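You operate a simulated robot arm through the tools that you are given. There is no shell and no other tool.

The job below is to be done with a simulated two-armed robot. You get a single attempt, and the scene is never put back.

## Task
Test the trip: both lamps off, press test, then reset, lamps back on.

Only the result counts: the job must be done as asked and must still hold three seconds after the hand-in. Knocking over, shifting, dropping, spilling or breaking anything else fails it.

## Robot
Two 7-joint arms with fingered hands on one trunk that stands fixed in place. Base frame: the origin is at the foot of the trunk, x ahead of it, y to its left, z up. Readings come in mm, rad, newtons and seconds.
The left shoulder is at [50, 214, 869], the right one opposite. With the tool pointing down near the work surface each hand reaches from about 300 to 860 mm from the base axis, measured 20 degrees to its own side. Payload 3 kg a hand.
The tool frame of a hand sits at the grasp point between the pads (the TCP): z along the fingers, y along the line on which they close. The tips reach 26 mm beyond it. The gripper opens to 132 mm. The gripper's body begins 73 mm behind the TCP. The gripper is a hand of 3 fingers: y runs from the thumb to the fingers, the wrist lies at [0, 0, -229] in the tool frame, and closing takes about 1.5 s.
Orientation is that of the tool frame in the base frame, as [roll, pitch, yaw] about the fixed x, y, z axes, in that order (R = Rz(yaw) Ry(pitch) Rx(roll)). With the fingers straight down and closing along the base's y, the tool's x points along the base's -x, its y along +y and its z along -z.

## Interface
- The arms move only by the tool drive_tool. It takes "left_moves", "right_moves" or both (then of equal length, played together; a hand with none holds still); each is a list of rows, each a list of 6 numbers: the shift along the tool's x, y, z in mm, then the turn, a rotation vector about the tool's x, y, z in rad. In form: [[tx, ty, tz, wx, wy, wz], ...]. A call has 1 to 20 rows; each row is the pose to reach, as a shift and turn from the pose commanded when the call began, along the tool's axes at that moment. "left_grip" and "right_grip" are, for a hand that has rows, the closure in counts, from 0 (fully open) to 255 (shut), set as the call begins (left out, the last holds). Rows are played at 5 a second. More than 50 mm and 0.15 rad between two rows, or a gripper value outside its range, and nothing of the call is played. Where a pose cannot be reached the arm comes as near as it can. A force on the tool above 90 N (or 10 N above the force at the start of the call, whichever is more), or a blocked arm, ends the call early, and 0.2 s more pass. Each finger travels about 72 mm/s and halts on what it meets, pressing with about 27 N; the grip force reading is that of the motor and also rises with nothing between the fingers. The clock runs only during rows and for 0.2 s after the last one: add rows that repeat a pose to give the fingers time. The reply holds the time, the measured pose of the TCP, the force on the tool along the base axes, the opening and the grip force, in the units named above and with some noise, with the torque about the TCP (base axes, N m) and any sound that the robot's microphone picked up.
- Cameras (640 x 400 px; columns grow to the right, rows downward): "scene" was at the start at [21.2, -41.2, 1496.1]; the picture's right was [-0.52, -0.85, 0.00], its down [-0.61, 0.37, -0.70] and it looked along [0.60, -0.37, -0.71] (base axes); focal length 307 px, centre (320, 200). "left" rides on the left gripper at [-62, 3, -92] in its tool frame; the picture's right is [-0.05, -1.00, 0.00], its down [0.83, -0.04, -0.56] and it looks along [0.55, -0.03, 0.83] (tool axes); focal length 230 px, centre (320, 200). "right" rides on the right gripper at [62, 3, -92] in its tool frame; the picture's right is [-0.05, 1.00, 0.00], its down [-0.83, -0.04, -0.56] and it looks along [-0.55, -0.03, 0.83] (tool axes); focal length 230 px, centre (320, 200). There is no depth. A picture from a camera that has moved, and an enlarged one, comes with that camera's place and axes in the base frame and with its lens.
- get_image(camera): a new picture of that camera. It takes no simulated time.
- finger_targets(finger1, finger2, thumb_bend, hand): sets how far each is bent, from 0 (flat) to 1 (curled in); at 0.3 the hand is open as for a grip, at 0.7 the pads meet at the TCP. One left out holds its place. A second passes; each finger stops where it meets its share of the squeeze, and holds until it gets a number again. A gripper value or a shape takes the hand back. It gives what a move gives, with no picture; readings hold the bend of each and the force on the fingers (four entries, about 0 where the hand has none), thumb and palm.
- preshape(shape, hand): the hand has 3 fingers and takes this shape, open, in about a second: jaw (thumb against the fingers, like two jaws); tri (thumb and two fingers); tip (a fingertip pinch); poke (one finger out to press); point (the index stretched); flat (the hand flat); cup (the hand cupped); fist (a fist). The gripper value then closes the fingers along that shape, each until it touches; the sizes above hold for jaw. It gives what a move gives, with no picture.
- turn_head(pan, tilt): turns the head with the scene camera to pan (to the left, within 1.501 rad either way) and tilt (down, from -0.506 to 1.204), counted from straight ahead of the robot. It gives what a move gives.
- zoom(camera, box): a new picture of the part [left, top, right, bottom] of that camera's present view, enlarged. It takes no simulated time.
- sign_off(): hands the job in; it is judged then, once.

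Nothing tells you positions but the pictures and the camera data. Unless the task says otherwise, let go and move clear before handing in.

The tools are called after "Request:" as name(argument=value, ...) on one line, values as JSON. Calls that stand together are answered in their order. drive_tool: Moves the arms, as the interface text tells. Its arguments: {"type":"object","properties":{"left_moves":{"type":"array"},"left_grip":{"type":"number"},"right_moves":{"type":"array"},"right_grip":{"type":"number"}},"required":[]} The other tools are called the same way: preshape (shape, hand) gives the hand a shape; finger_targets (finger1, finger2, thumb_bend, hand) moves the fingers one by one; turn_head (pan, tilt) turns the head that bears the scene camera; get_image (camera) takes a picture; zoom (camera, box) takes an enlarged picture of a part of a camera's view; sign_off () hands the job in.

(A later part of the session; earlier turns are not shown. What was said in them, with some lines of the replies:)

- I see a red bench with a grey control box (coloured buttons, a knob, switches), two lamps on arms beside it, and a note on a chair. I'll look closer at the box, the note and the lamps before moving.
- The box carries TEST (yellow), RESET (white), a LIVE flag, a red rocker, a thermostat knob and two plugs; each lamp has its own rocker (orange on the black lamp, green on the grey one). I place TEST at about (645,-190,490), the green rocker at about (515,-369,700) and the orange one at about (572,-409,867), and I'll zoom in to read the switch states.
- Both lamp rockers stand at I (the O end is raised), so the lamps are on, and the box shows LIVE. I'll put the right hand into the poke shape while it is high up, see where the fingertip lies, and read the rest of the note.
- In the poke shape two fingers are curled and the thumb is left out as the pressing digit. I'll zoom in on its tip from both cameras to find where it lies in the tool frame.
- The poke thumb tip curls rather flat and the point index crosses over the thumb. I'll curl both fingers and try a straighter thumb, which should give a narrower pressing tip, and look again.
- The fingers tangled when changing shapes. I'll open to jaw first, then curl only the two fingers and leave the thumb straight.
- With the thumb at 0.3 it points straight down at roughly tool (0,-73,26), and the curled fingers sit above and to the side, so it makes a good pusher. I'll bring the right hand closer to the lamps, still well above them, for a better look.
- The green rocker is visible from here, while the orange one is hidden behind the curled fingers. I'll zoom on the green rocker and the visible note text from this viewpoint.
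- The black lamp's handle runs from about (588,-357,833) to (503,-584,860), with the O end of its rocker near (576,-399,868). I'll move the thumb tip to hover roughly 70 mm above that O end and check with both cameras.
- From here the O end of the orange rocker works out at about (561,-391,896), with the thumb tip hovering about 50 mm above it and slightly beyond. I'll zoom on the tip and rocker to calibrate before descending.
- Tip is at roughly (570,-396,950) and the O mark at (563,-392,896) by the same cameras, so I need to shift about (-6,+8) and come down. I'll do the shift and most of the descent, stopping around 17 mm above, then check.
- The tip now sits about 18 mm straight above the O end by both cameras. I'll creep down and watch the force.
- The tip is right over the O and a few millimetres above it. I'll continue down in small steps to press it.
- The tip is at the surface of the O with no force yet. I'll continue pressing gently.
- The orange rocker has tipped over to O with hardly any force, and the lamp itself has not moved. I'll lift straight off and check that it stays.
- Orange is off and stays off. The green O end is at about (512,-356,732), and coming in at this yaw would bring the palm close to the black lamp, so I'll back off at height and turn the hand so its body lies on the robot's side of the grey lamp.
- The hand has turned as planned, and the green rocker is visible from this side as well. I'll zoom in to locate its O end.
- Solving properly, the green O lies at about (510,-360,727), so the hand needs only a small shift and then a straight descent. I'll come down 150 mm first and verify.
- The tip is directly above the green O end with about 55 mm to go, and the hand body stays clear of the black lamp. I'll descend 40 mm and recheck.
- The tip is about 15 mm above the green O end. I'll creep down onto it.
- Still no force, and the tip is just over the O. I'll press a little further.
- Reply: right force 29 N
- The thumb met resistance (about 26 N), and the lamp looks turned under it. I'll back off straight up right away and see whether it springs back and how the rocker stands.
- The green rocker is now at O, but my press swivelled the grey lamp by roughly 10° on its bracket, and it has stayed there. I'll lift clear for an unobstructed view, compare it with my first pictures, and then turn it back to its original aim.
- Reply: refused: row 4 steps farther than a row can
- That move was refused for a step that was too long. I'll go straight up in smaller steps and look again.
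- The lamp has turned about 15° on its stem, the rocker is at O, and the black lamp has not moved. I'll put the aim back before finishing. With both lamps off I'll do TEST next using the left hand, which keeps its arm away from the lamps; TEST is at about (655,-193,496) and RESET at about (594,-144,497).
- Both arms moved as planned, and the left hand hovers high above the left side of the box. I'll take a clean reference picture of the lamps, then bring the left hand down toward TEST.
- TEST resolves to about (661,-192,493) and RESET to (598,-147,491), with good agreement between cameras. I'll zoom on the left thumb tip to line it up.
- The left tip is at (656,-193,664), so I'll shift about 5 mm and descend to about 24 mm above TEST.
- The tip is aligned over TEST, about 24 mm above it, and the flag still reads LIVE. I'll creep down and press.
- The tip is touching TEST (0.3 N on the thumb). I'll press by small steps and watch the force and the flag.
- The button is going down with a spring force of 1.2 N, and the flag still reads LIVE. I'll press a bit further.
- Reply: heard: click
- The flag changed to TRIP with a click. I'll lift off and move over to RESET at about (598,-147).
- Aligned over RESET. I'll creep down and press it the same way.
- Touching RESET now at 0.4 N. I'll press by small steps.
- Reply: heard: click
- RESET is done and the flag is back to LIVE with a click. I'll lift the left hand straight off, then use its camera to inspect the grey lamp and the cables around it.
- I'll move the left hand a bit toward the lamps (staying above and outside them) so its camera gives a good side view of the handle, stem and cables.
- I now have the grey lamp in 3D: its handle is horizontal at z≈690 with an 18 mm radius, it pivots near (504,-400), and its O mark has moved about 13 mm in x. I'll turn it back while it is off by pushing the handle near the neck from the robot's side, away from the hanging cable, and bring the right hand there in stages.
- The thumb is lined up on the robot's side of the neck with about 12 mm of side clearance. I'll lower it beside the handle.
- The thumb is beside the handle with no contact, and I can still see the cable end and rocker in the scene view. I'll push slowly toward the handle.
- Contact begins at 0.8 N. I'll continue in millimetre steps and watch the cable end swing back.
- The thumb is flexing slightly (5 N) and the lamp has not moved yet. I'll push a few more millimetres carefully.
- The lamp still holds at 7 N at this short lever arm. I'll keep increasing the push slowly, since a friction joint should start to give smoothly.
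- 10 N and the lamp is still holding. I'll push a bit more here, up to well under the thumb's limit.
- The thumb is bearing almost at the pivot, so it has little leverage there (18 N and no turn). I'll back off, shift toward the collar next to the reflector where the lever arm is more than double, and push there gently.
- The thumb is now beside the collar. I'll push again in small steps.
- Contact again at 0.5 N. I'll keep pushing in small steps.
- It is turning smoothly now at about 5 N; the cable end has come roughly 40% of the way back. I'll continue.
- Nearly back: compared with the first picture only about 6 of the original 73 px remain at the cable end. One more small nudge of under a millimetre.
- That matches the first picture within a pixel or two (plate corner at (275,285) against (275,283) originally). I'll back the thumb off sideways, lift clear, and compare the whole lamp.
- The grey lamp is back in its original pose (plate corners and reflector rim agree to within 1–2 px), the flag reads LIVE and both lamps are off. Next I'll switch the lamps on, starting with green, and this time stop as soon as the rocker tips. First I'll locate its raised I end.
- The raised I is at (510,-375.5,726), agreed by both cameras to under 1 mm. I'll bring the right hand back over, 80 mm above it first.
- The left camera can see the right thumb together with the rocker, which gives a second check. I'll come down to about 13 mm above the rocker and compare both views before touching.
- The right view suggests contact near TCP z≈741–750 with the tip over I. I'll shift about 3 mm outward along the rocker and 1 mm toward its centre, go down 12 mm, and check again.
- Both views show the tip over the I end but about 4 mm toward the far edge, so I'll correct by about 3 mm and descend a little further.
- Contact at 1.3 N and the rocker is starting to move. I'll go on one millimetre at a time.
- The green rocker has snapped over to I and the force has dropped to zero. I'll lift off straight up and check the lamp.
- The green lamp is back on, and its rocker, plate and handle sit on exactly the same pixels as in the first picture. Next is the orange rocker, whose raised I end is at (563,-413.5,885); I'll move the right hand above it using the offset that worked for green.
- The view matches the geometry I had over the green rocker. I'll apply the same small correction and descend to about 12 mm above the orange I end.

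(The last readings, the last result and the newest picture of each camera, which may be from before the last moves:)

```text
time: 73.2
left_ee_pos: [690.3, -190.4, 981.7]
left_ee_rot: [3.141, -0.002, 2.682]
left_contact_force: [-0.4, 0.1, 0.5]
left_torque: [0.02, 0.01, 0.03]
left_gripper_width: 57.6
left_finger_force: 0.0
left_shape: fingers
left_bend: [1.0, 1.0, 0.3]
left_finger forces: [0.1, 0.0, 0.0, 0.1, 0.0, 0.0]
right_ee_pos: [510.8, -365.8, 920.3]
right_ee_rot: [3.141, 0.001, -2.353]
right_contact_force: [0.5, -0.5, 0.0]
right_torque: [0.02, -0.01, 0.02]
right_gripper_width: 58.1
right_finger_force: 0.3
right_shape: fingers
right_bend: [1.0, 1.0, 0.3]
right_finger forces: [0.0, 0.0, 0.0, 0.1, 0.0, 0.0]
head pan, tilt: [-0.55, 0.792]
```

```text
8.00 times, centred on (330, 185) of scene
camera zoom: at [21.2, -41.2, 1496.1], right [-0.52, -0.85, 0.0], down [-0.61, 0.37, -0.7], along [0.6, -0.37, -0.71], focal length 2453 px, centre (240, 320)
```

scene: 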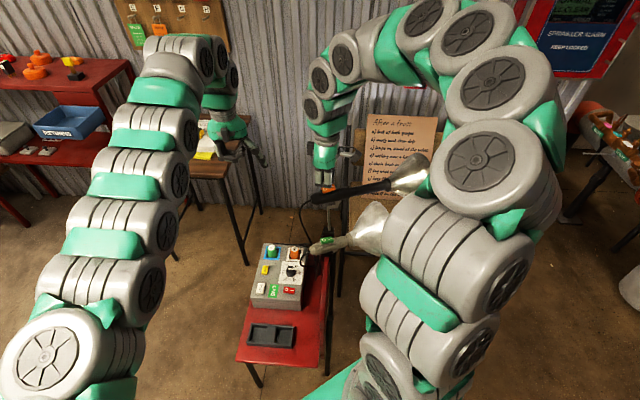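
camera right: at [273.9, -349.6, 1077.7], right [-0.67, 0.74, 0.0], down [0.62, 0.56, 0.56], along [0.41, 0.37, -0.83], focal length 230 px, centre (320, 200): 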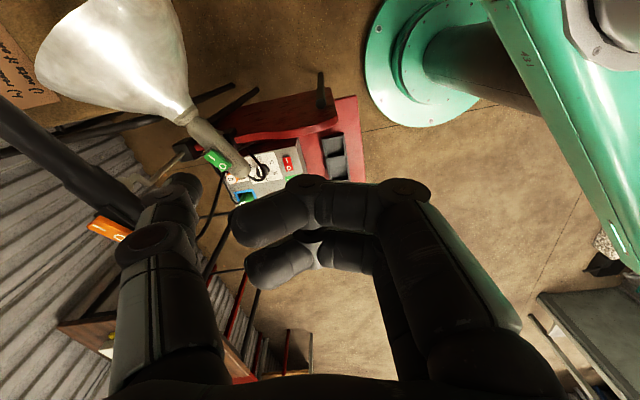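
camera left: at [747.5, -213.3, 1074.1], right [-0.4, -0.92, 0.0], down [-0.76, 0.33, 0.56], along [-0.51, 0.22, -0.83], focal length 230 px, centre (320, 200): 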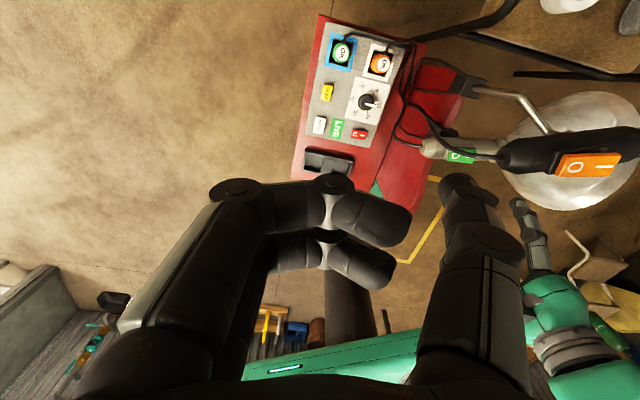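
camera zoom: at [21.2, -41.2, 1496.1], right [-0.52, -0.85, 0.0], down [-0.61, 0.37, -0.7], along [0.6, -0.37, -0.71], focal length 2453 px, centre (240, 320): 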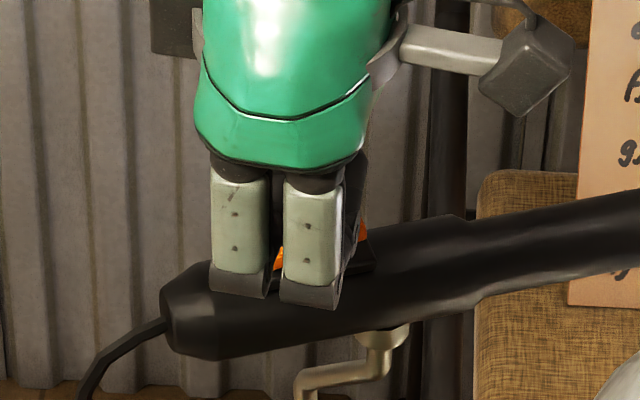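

The tip is over the I end but close to its outer edge, so I'll shift 3 mm inward and descend a few more millimetres.

Request:
drive_tool(right_moves=[[-2.0, 2.7, 0, 0, 0, 0], [-2.0, 2.7, 3, 0, 0, 0], [-2.0, 2.7, 6, 0, 0, 0], [-2.0, 2.7, 6, 0, 0, 0]])

Request:
zoom(camera="right", box=[120, 90, 280, 230])

Request:
zoom(camera="left", box=[540, 130, 640, 200])

```text
time: 74.2
left_ee_pos: [691.7, -189.0, 980.4]
left_ee_rot: [3.141, 0.001, 2.68]
left_contact_force: [-0.7, 0.8, 0.5]
left_torque: [-0.03, 0.01, 0.04]
left_gripper_width: 57.6
left_finger_force: 0.2
left_shape: fingers
left_bend: [1.0, 1.0, 0.3]
left_finger forces: [0.1, 0.0, 0.0, 0.0, 0.0, 0.0]
right_ee_pos: [510.4, -362.1, 914.3]
right_ee_rot: [3.14, 0.001, -2.352]
right_contact_force: [-0.4, -0.2, 0.7]
right_torque: [0.02, 0.0, -0.01]
right_gripper_width: 57.8
right_finger_force: 0.1
right_shape: fingers
right_bend: [1.0, 1.0, 0.3]
right_finger forces: [0.0, 0.1, 0.0, 0.0, 0.1, 0.0]
head pan, tilt: [-0.55, 0.792]
```

```text
2.86 times, centred on (200, 160) of right
camera zoom: at [463.6, -406.0, 1008.0], right [-0.67, 0.74, 0.0], down [0.62, 0.56, 0.56], along [0.41, 0.37, -0.83], focal length 657 px, centre (663, 314)
```

zoom: 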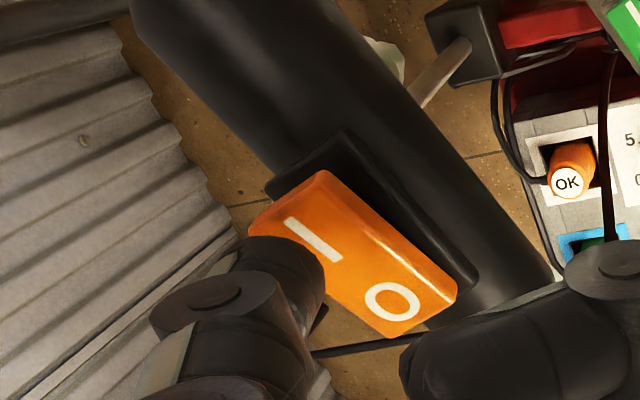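

```text
5.71 times, centred on (590, 165) of left
camera zoom: at [747.6, -213.2, 1074.1], right [-0.4, -0.92, 0.0], down [-0.76, 0.33, 0.56], along [-0.51, 0.22, -0.83], focal length 1315 px, centre (-1223, 400)
```

zoom: 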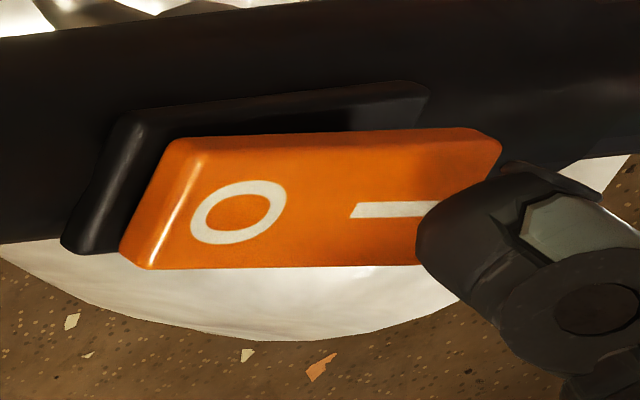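

The tip is well placed over the I end now. I'll descend carefully in small steps.

Request:
drive_tool(right_moves=[[0, 0, 1, 0, 0, 0], [0, 0, 2, 0, 0, 0], [0, 0, 3, 0, 0, 0], [0, 0, 4, 0, 0, 0]])

Request:
zoom(camera="left", box=[540, 130, 640, 200])

```text
time: 75.2
left_ee_pos: [690.5, -190.2, 981.3]
left_ee_rot: [3.141, 0.001, 2.681]
left_contact_force: [0.0, 0.4, -0.3]
left_torque: [0.02, -0.02, 0.01]
left_gripper_width: 57.7
left_finger_force: 0.0
left_shape: fingers
left_bend: [1.0, 1.0, 0.3]
left_finger forces: [0.0, 0.1, 0.0, 0.0, 0.1, 0.1]
right_ee_pos: [510.0, -361.2, 910.4]
right_ee_rot: [-3.141, 0.0, -2.354]
right_contact_force: [-0.8, -0.9, 0.0]
right_torque: [0.0, -0.02, -0.01]
right_gripper_width: 57.8
right_finger_force: 0.1
right_shape: fingers
right_bend: [1.0, 1.0, 0.3]
right_finger forces: [0.0, 0.0, 0.0, 0.0, 0.0, 0.1]
head pan, tilt: [-0.55, 0.792]
```

```text
5.71 times, centred on (590, 165) of left
camera zoom: at [747.6, -213.2, 1074.2], right [-0.4, -0.92, 0.0], down [-0.76, 0.33, 0.56], along [-0.51, 0.22, -0.83], focal length 1315 px, centre (-1223, 400)
```

zoom: 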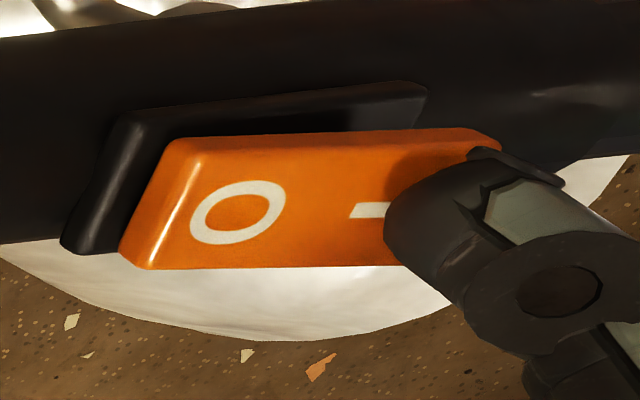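

Just above the surface, with no force yet. I'll continue in sub-millimetre steps.

Request:
drive_tool(right_moves=[[0, 0, 0.8, 0, 0, 0], [0, 0, 1.6, 0, 0, 0], [0, 0, 2.4, 0, 0, 0]])

Request:
zoom(camera="left", box=[540, 130, 640, 200])

```text
time: 76.0
left_ee_pos: [690.9, -189.9, 981.4]
left_ee_rot: [-3.141, 0.001, 2.682]
left_contact_force: [0.1, 0.2, -0.3]
left_torque: [0.01, 0.03, -0.02]
left_gripper_width: 57.7
left_finger_force: 0.0
left_shape: fingers
left_bend: [1.0, 1.0, 0.3]
left_finger forces: [0.0, 0.0, 0.1, 0.0, 0.0, 0.0]
right_ee_pos: [508.6, -361.3, 908.2]
right_ee_rot: [-3.14, 0.0, -2.349]
right_contact_force: [0.7, -0.4, 1.2]
right_torque: [-0.07, -0.06, -0.02]
right_gripper_width: 57.8
right_finger_force: 0.6
right_shape: fingers
right_bend: [1.0, 1.0, 0.3]
right_finger forces: [0.1, 0.0, 0.0, 0.0, 0.7, 0.0]
head pan, tilt: [-0.55, 0.792]
```

```text
5.71 times, centred on (590, 165) of left
camera zoom: at [747.6, -213.2, 1074.1], right [-0.4, -0.92, 0.0], down [-0.76, 0.33, 0.56], along [-0.51, 0.22, -0.83], focal length 1315 px, centre (-1223, 400)
```

zoom: 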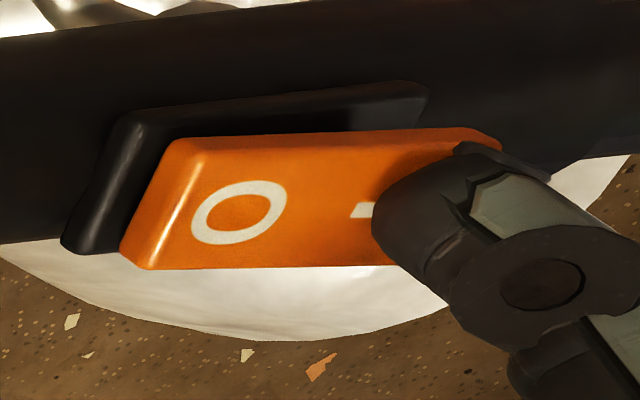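

Contact at 0.7 N. I'll press in very small steps until the rocker tips.

Request:
drive_tool(right_moves=[[0, 0, 0.7, 0, 0, 0], [0, 0, 1.4, 0, 0, 0], [0, 0, 2.0, 0, 0, 0]])

Request:
zoom(camera="left", box=[540, 130, 640, 200])

```text
time: 76.8
left_ee_pos: [691.5, -190.4, 981.0]
left_ee_rot: [3.141, 0.001, 2.682]
left_contact_force: [0.4, 0.6, 0.1]
left_torque: [-0.01, -0.01, 0.0]
left_gripper_width: 58.0
left_finger_force: 0.1
left_shape: fingers
left_bend: [1.0, 1.0, 0.3]
left_finger forces: [0.0, 0.0, 0.1, 0.0, 0.1, 0.0]
right_ee_pos: [508.9, -362.5, 905.8]
right_ee_rot: [-3.14, -0.001, -2.351]
right_contact_force: [-0.3, -0.8, 2.3]
right_torque: [-0.16, -0.1, -0.1]
right_gripper_width: 58.1
right_finger_force: 0.9
right_shape: fingers
right_bend: [1.0, 1.0, 0.3]
right_finger forces: [0.1, 0.0, 0.1, 0.1, 2.3, 0.1]
head pan, tilt: [-0.55, 0.792]
```

```text
5.71 times, centred on (590, 165) of left
camera zoom: at [747.5, -213.3, 1074.2], right [-0.4, -0.92, 0.0], down [-0.76, 0.33, 0.56], along [-0.51, 0.22, -0.83], focal length 1315 px, centre (-1223, 400)
```

zoom: 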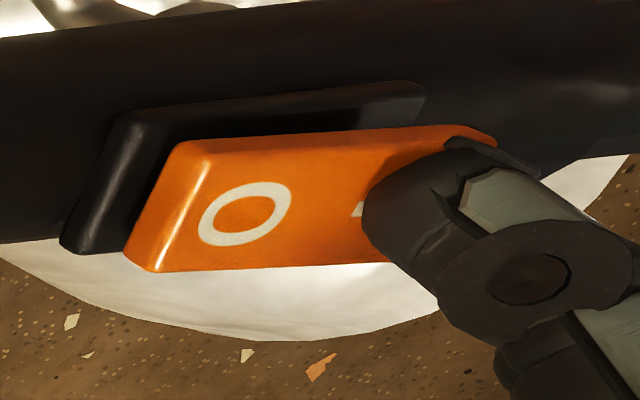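

The rocker is turning at 2.3 N and the handle is steady. One more small step.

Request:
drive_tool(right_moves=[[0, 0, 0.6, 0, 0, 0], [0, 0, 1.2, 0, 0, 0]])

Request:
zoom(camera="left", box=[540, 130, 640, 200])

```text
time: 77.4
left_ee_pos: [689.1, -190.2, 981.9]
left_ee_rot: [-3.14, 0.001, 2.682]
left_contact_force: [0.1, -0.1, 0.1]
left_torque: [0.0, 0.0, 0.02]
left_gripper_width: 57.7
left_finger_force: 0.1
left_shape: fingers
left_bend: [1.0, 1.0, 0.3]
left_finger forces: [0.0, 0.0, 0.0, 0.1, 0.1, 0.0]
right_ee_pos: [511.6, -361.2, 904.8]
right_ee_rot: [-3.141, -0.001, -2.351]
right_contact_force: [-0.1, -1.0, -0.2]
right_torque: [0.02, -0.02, 0.0]
right_gripper_width: 58.2
right_finger_force: 0.5
right_shape: fingers
right_bend: [1.0, 1.0, 0.3]
right_finger forces: [0.0, 0.0, 0.0, 0.0, 0.6, 0.1]
head pan, tilt: [-0.55, 0.792]
```

```text
5.71 times, centred on (590, 165) of left
camera zoom: at [747.6, -213.1, 1074.2], right [-0.4, -0.92, 0.0], down [-0.76, 0.33, 0.56], along [-0.51, 0.22, -0.83], focal length 1315 px, centre (-1223, 400)
```

zoom: 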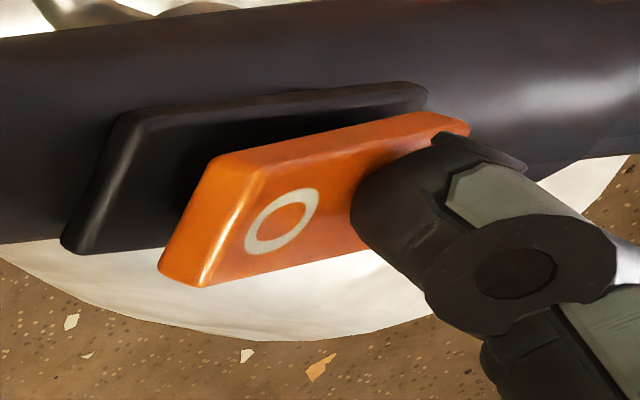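

The orange rocker has flipped to I and the force has dropped. I'll lift straight off and draw both hands clear.

Request:
drive_tool(right_moves=[[0, 0, -6, 0, 0, 0], [0, 0, -25, 0, 0, 0], [0, 0, -60, 0, 0, 0], [0, 0, -100, 0, 0, 0], [0, 0, -140, 0, 0, 0], [15, 35, -165, 0, 0, 0], [35, 70, -190, 0, 0, 0], [60, 100, -215, 0, 0, 0], [85, 110, -240, 0, 0, 0], [110, 115, -265, 0, 0, 0], [140, 115, -290, 0, 0, 0], [140, 115, -290, 0, 0, 0]])

Request:
get_image(camera="scene")

Request:
zoom(camera="scene", box=[310, 170, 360, 202])

Request:
zoom(camera="scene", box=[300, 225, 350, 257])

Request:
zoom(camera="scene", box=[230, 160, 450, 320])

```text
time: 80.0
left_ee_pos: [690.1, -189.3, 980.9]
left_ee_rot: [-3.141, 0.0, 2.682]
left_contact_force: [0.3, -0.1, 0.2]
left_torque: [0.0, 0.0, -0.01]
left_gripper_width: 57.7
left_finger_force: 0.0
left_shape: fingers
left_bend: [1.0, 1.0, 0.3]
left_finger forces: [0.0, 0.1, 0.1, 0.0, 0.0, 0.0]
right_ee_pos: [331.5, -381.6, 1194.1]
right_ee_rot: [-3.14, 0.0, -2.349]
right_contact_force: [0.8, 0.0, -0.6]
right_torque: [0.02, 0.03, 0.02]
right_gripper_width: 57.8
right_finger_force: 0.0
right_shape: fingers
right_bend: [1.0, 1.0, 0.3]
right_finger forces: [0.1, 0.0, 0.0, 0.1, 0.1, 0.0]
head pan, tilt: [-0.55, 0.792]
```

```text
taken
```

scene: 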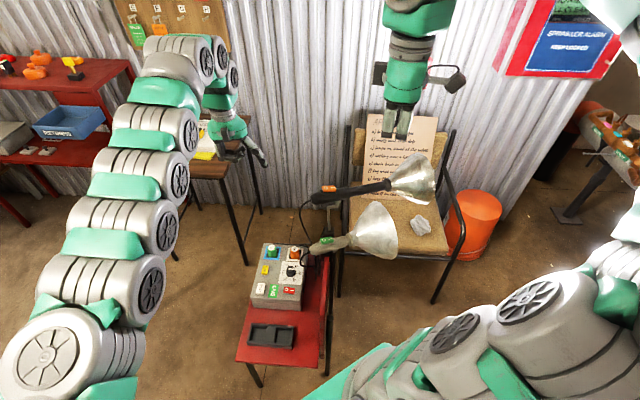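

```text
12.50 times, centred on (335, 186) of scene
camera zoom: at [21.2, -41.2, 1496.1], right [-0.52, -0.85, 0.0], down [-0.61, 0.37, -0.7], along [0.6, -0.37, -0.71], focal length 3833 px, centre (132, 375)
```

zoom: 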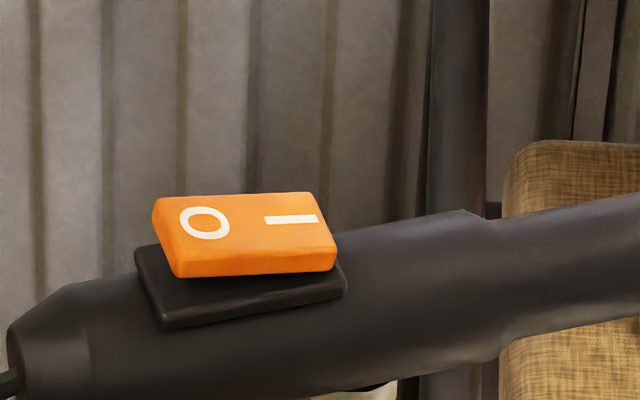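

```text
12.50 times, centred on (325, 241) of scene
camera zoom: at [21.2, -41.2, 1496.1], right [-0.52, -0.85, 0.0], down [-0.61, 0.37, -0.7], along [0.6, -0.37, -0.71], focal length 3833 px, centre (258, -312)
```

zoom: 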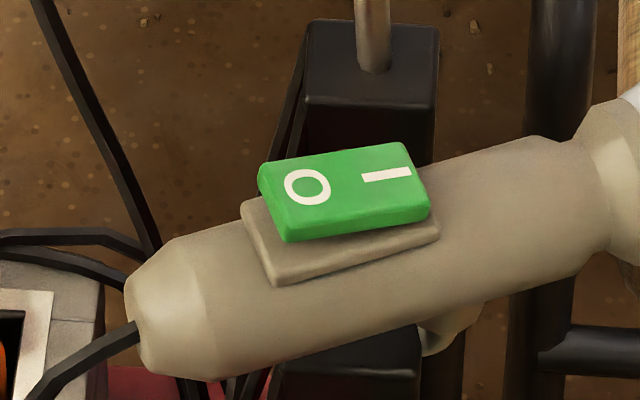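

```text
2.50 times, centred on (340, 240) of scene
camera zoom: at [21.2, -41.2, 1496.1], right [-0.52, -0.85, 0.0], down [-0.61, 0.37, -0.7], along [0.6, -0.37, -0.71], focal length 766 px, centre (270, 100)
```

zoom: 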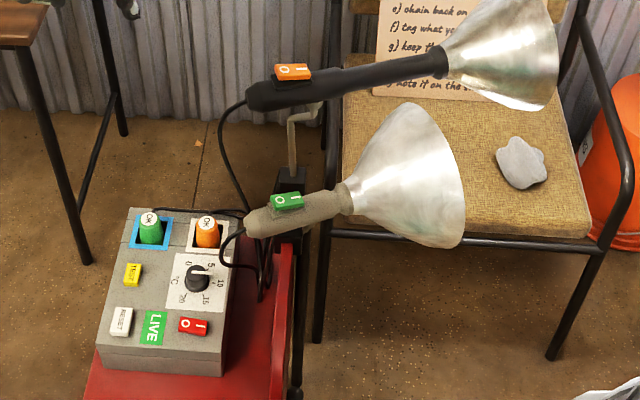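

Everything matches the starting pictures: both rockers at I, both lamps lit and aimed as before, and the flag at LIVE. I'll bring the left hand back clear as well and do a last check of the box.

Request:
drive_tool(left_moves=[[0, 0, -40, 0, 0, 0], [35, 7, -60, 0, 0, 0], [70, 14, -80, 0, 0, 0], [105, 21, -100, 0, 0, 0], [140, 28, -120, 0, 0, 0], [175, 35, -140, 0, 0, 0], [210, 42, -160, 0, 0, 0], [245, 49, -180, 0, 0, 0], [280, 56, -200, 0, 0, 0], [312, 60, -213, 0, 0, 0], [312, 60, -213, 0, 0, 0]])

Request:
get_image(camera="scene")

Request:
zoom(camera="scene", box=[230, 220, 350, 320])

Request:
zoom(camera="scene", box=[340, 90, 460, 250])

```text
time: 82.4
left_ee_pos: [434.8, 3.8, 1194.1]
left_ee_rot: [3.141, -0.001, 2.682]
left_contact_force: [-0.7, -0.5, -0.3]
left_torque: [-0.02, 0.0, -0.03]
left_gripper_width: 58.0
left_finger_force: 0.0
left_shape: fingers
left_bend: [1.0, 1.0, 0.3]
left_finger forces: [0.1, 0.0, 0.0, 0.0, 0.0, 0.0]
left hand out of reach, approached as far as the arm can: row 1
right_ee_pos: [332.4, -381.1, 1195.9]
right_ee_rot: [-3.141, 0.0, -2.35]
right_contact_force: [-0.2, 0.0, 0.1]
right_torque: [-0.01, 0.0, 0.02]
right_gripper_width: 57.8
right_finger_force: 0.1
right_shape: fingers
right_bend: [1.0, 1.0, 0.3]
right_finger forces: [0.1, 0.1, 0.0, 0.0, 0.0, 0.0]
head pan, tilt: [-0.55, 0.792]
```

```text
taken
```

scene: 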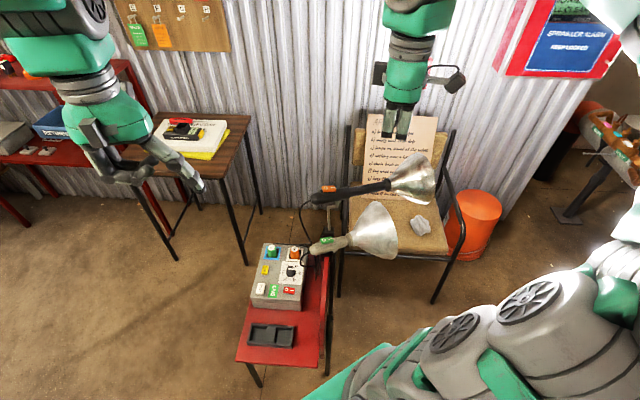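

```text
4.00 times, centred on (290, 270) of scene
camera zoom: at [21.2, -41.2, 1496.1], right [-0.52, -0.85, 0.0], down [-0.61, 0.37, -0.7], along [0.6, -0.37, -0.71], focal length 1226 px, centre (440, -80)
```

zoom: 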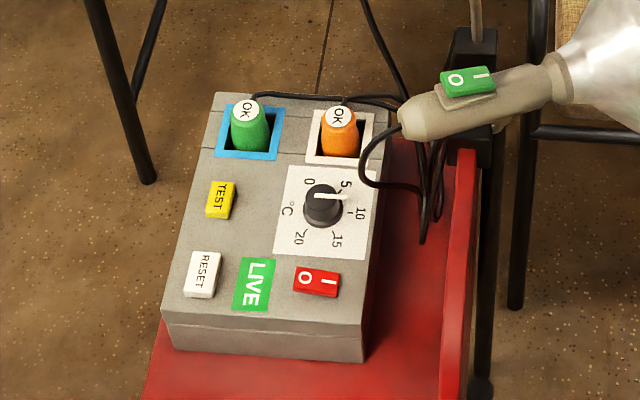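

```text
2.50 times, centred on (400, 170) of scene
camera zoom: at [21.2, -41.2, 1496.1], right [-0.52, -0.85, 0.0], down [-0.61, 0.37, -0.7], along [0.6, -0.37, -0.71], focal length 766 px, centre (120, 275)
```

zoom: 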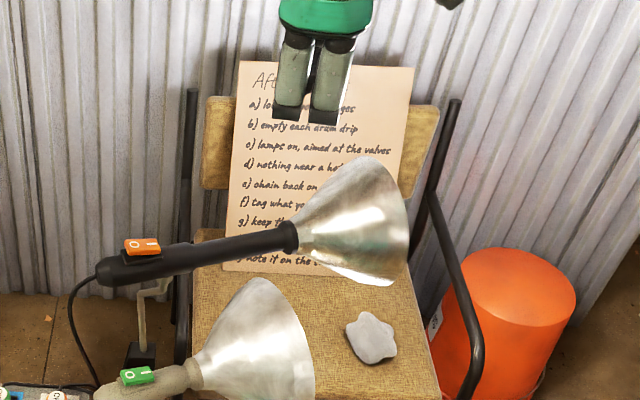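

Every picture matches the start: TEST and RESET are done, the flag shows LIVE, and both lamp rockers are at I. The plugs, dial and red switch are untouched, and the grey lamp I had knocked round is back on its original aim. Both hands are clear, so I'm handing in.

Request:
sign_off()

```text
The job is handed in.
```

I ran the trip test in the order you asked, and the box is back on LIVE with both lamps on. One thing went wrong on the way: I knocked the grey lamp out of aim and had to turn it back.

1. **Lamps off:** I switched the orange rocker (black lamp) and then the green rocker (grey lamp) to O.
2. **Test:** I pressed TEST. It clicked and the flag changed to TRIP.
3. **Reset:** I pressed RESET. It clicked and the flag returned to LIVE.
4. **Lamps on:** I switched the green rocker and then the orange rocker back to I.

**The grey lamp:** while switching it off I pressed too far, with about 26 N, and it swung about 14° on its bracket. I turned it back while it was off. In the scene camera, its switch, handle and reflector now line up with the first pictures to within a pixel or two. It did move during the job, so the "nothing shifted" rule may still count against it.

In the final pictures the black lamp, plugs, temperature dial and red switch look the same as at the start. Both hands were clear before I handed in.
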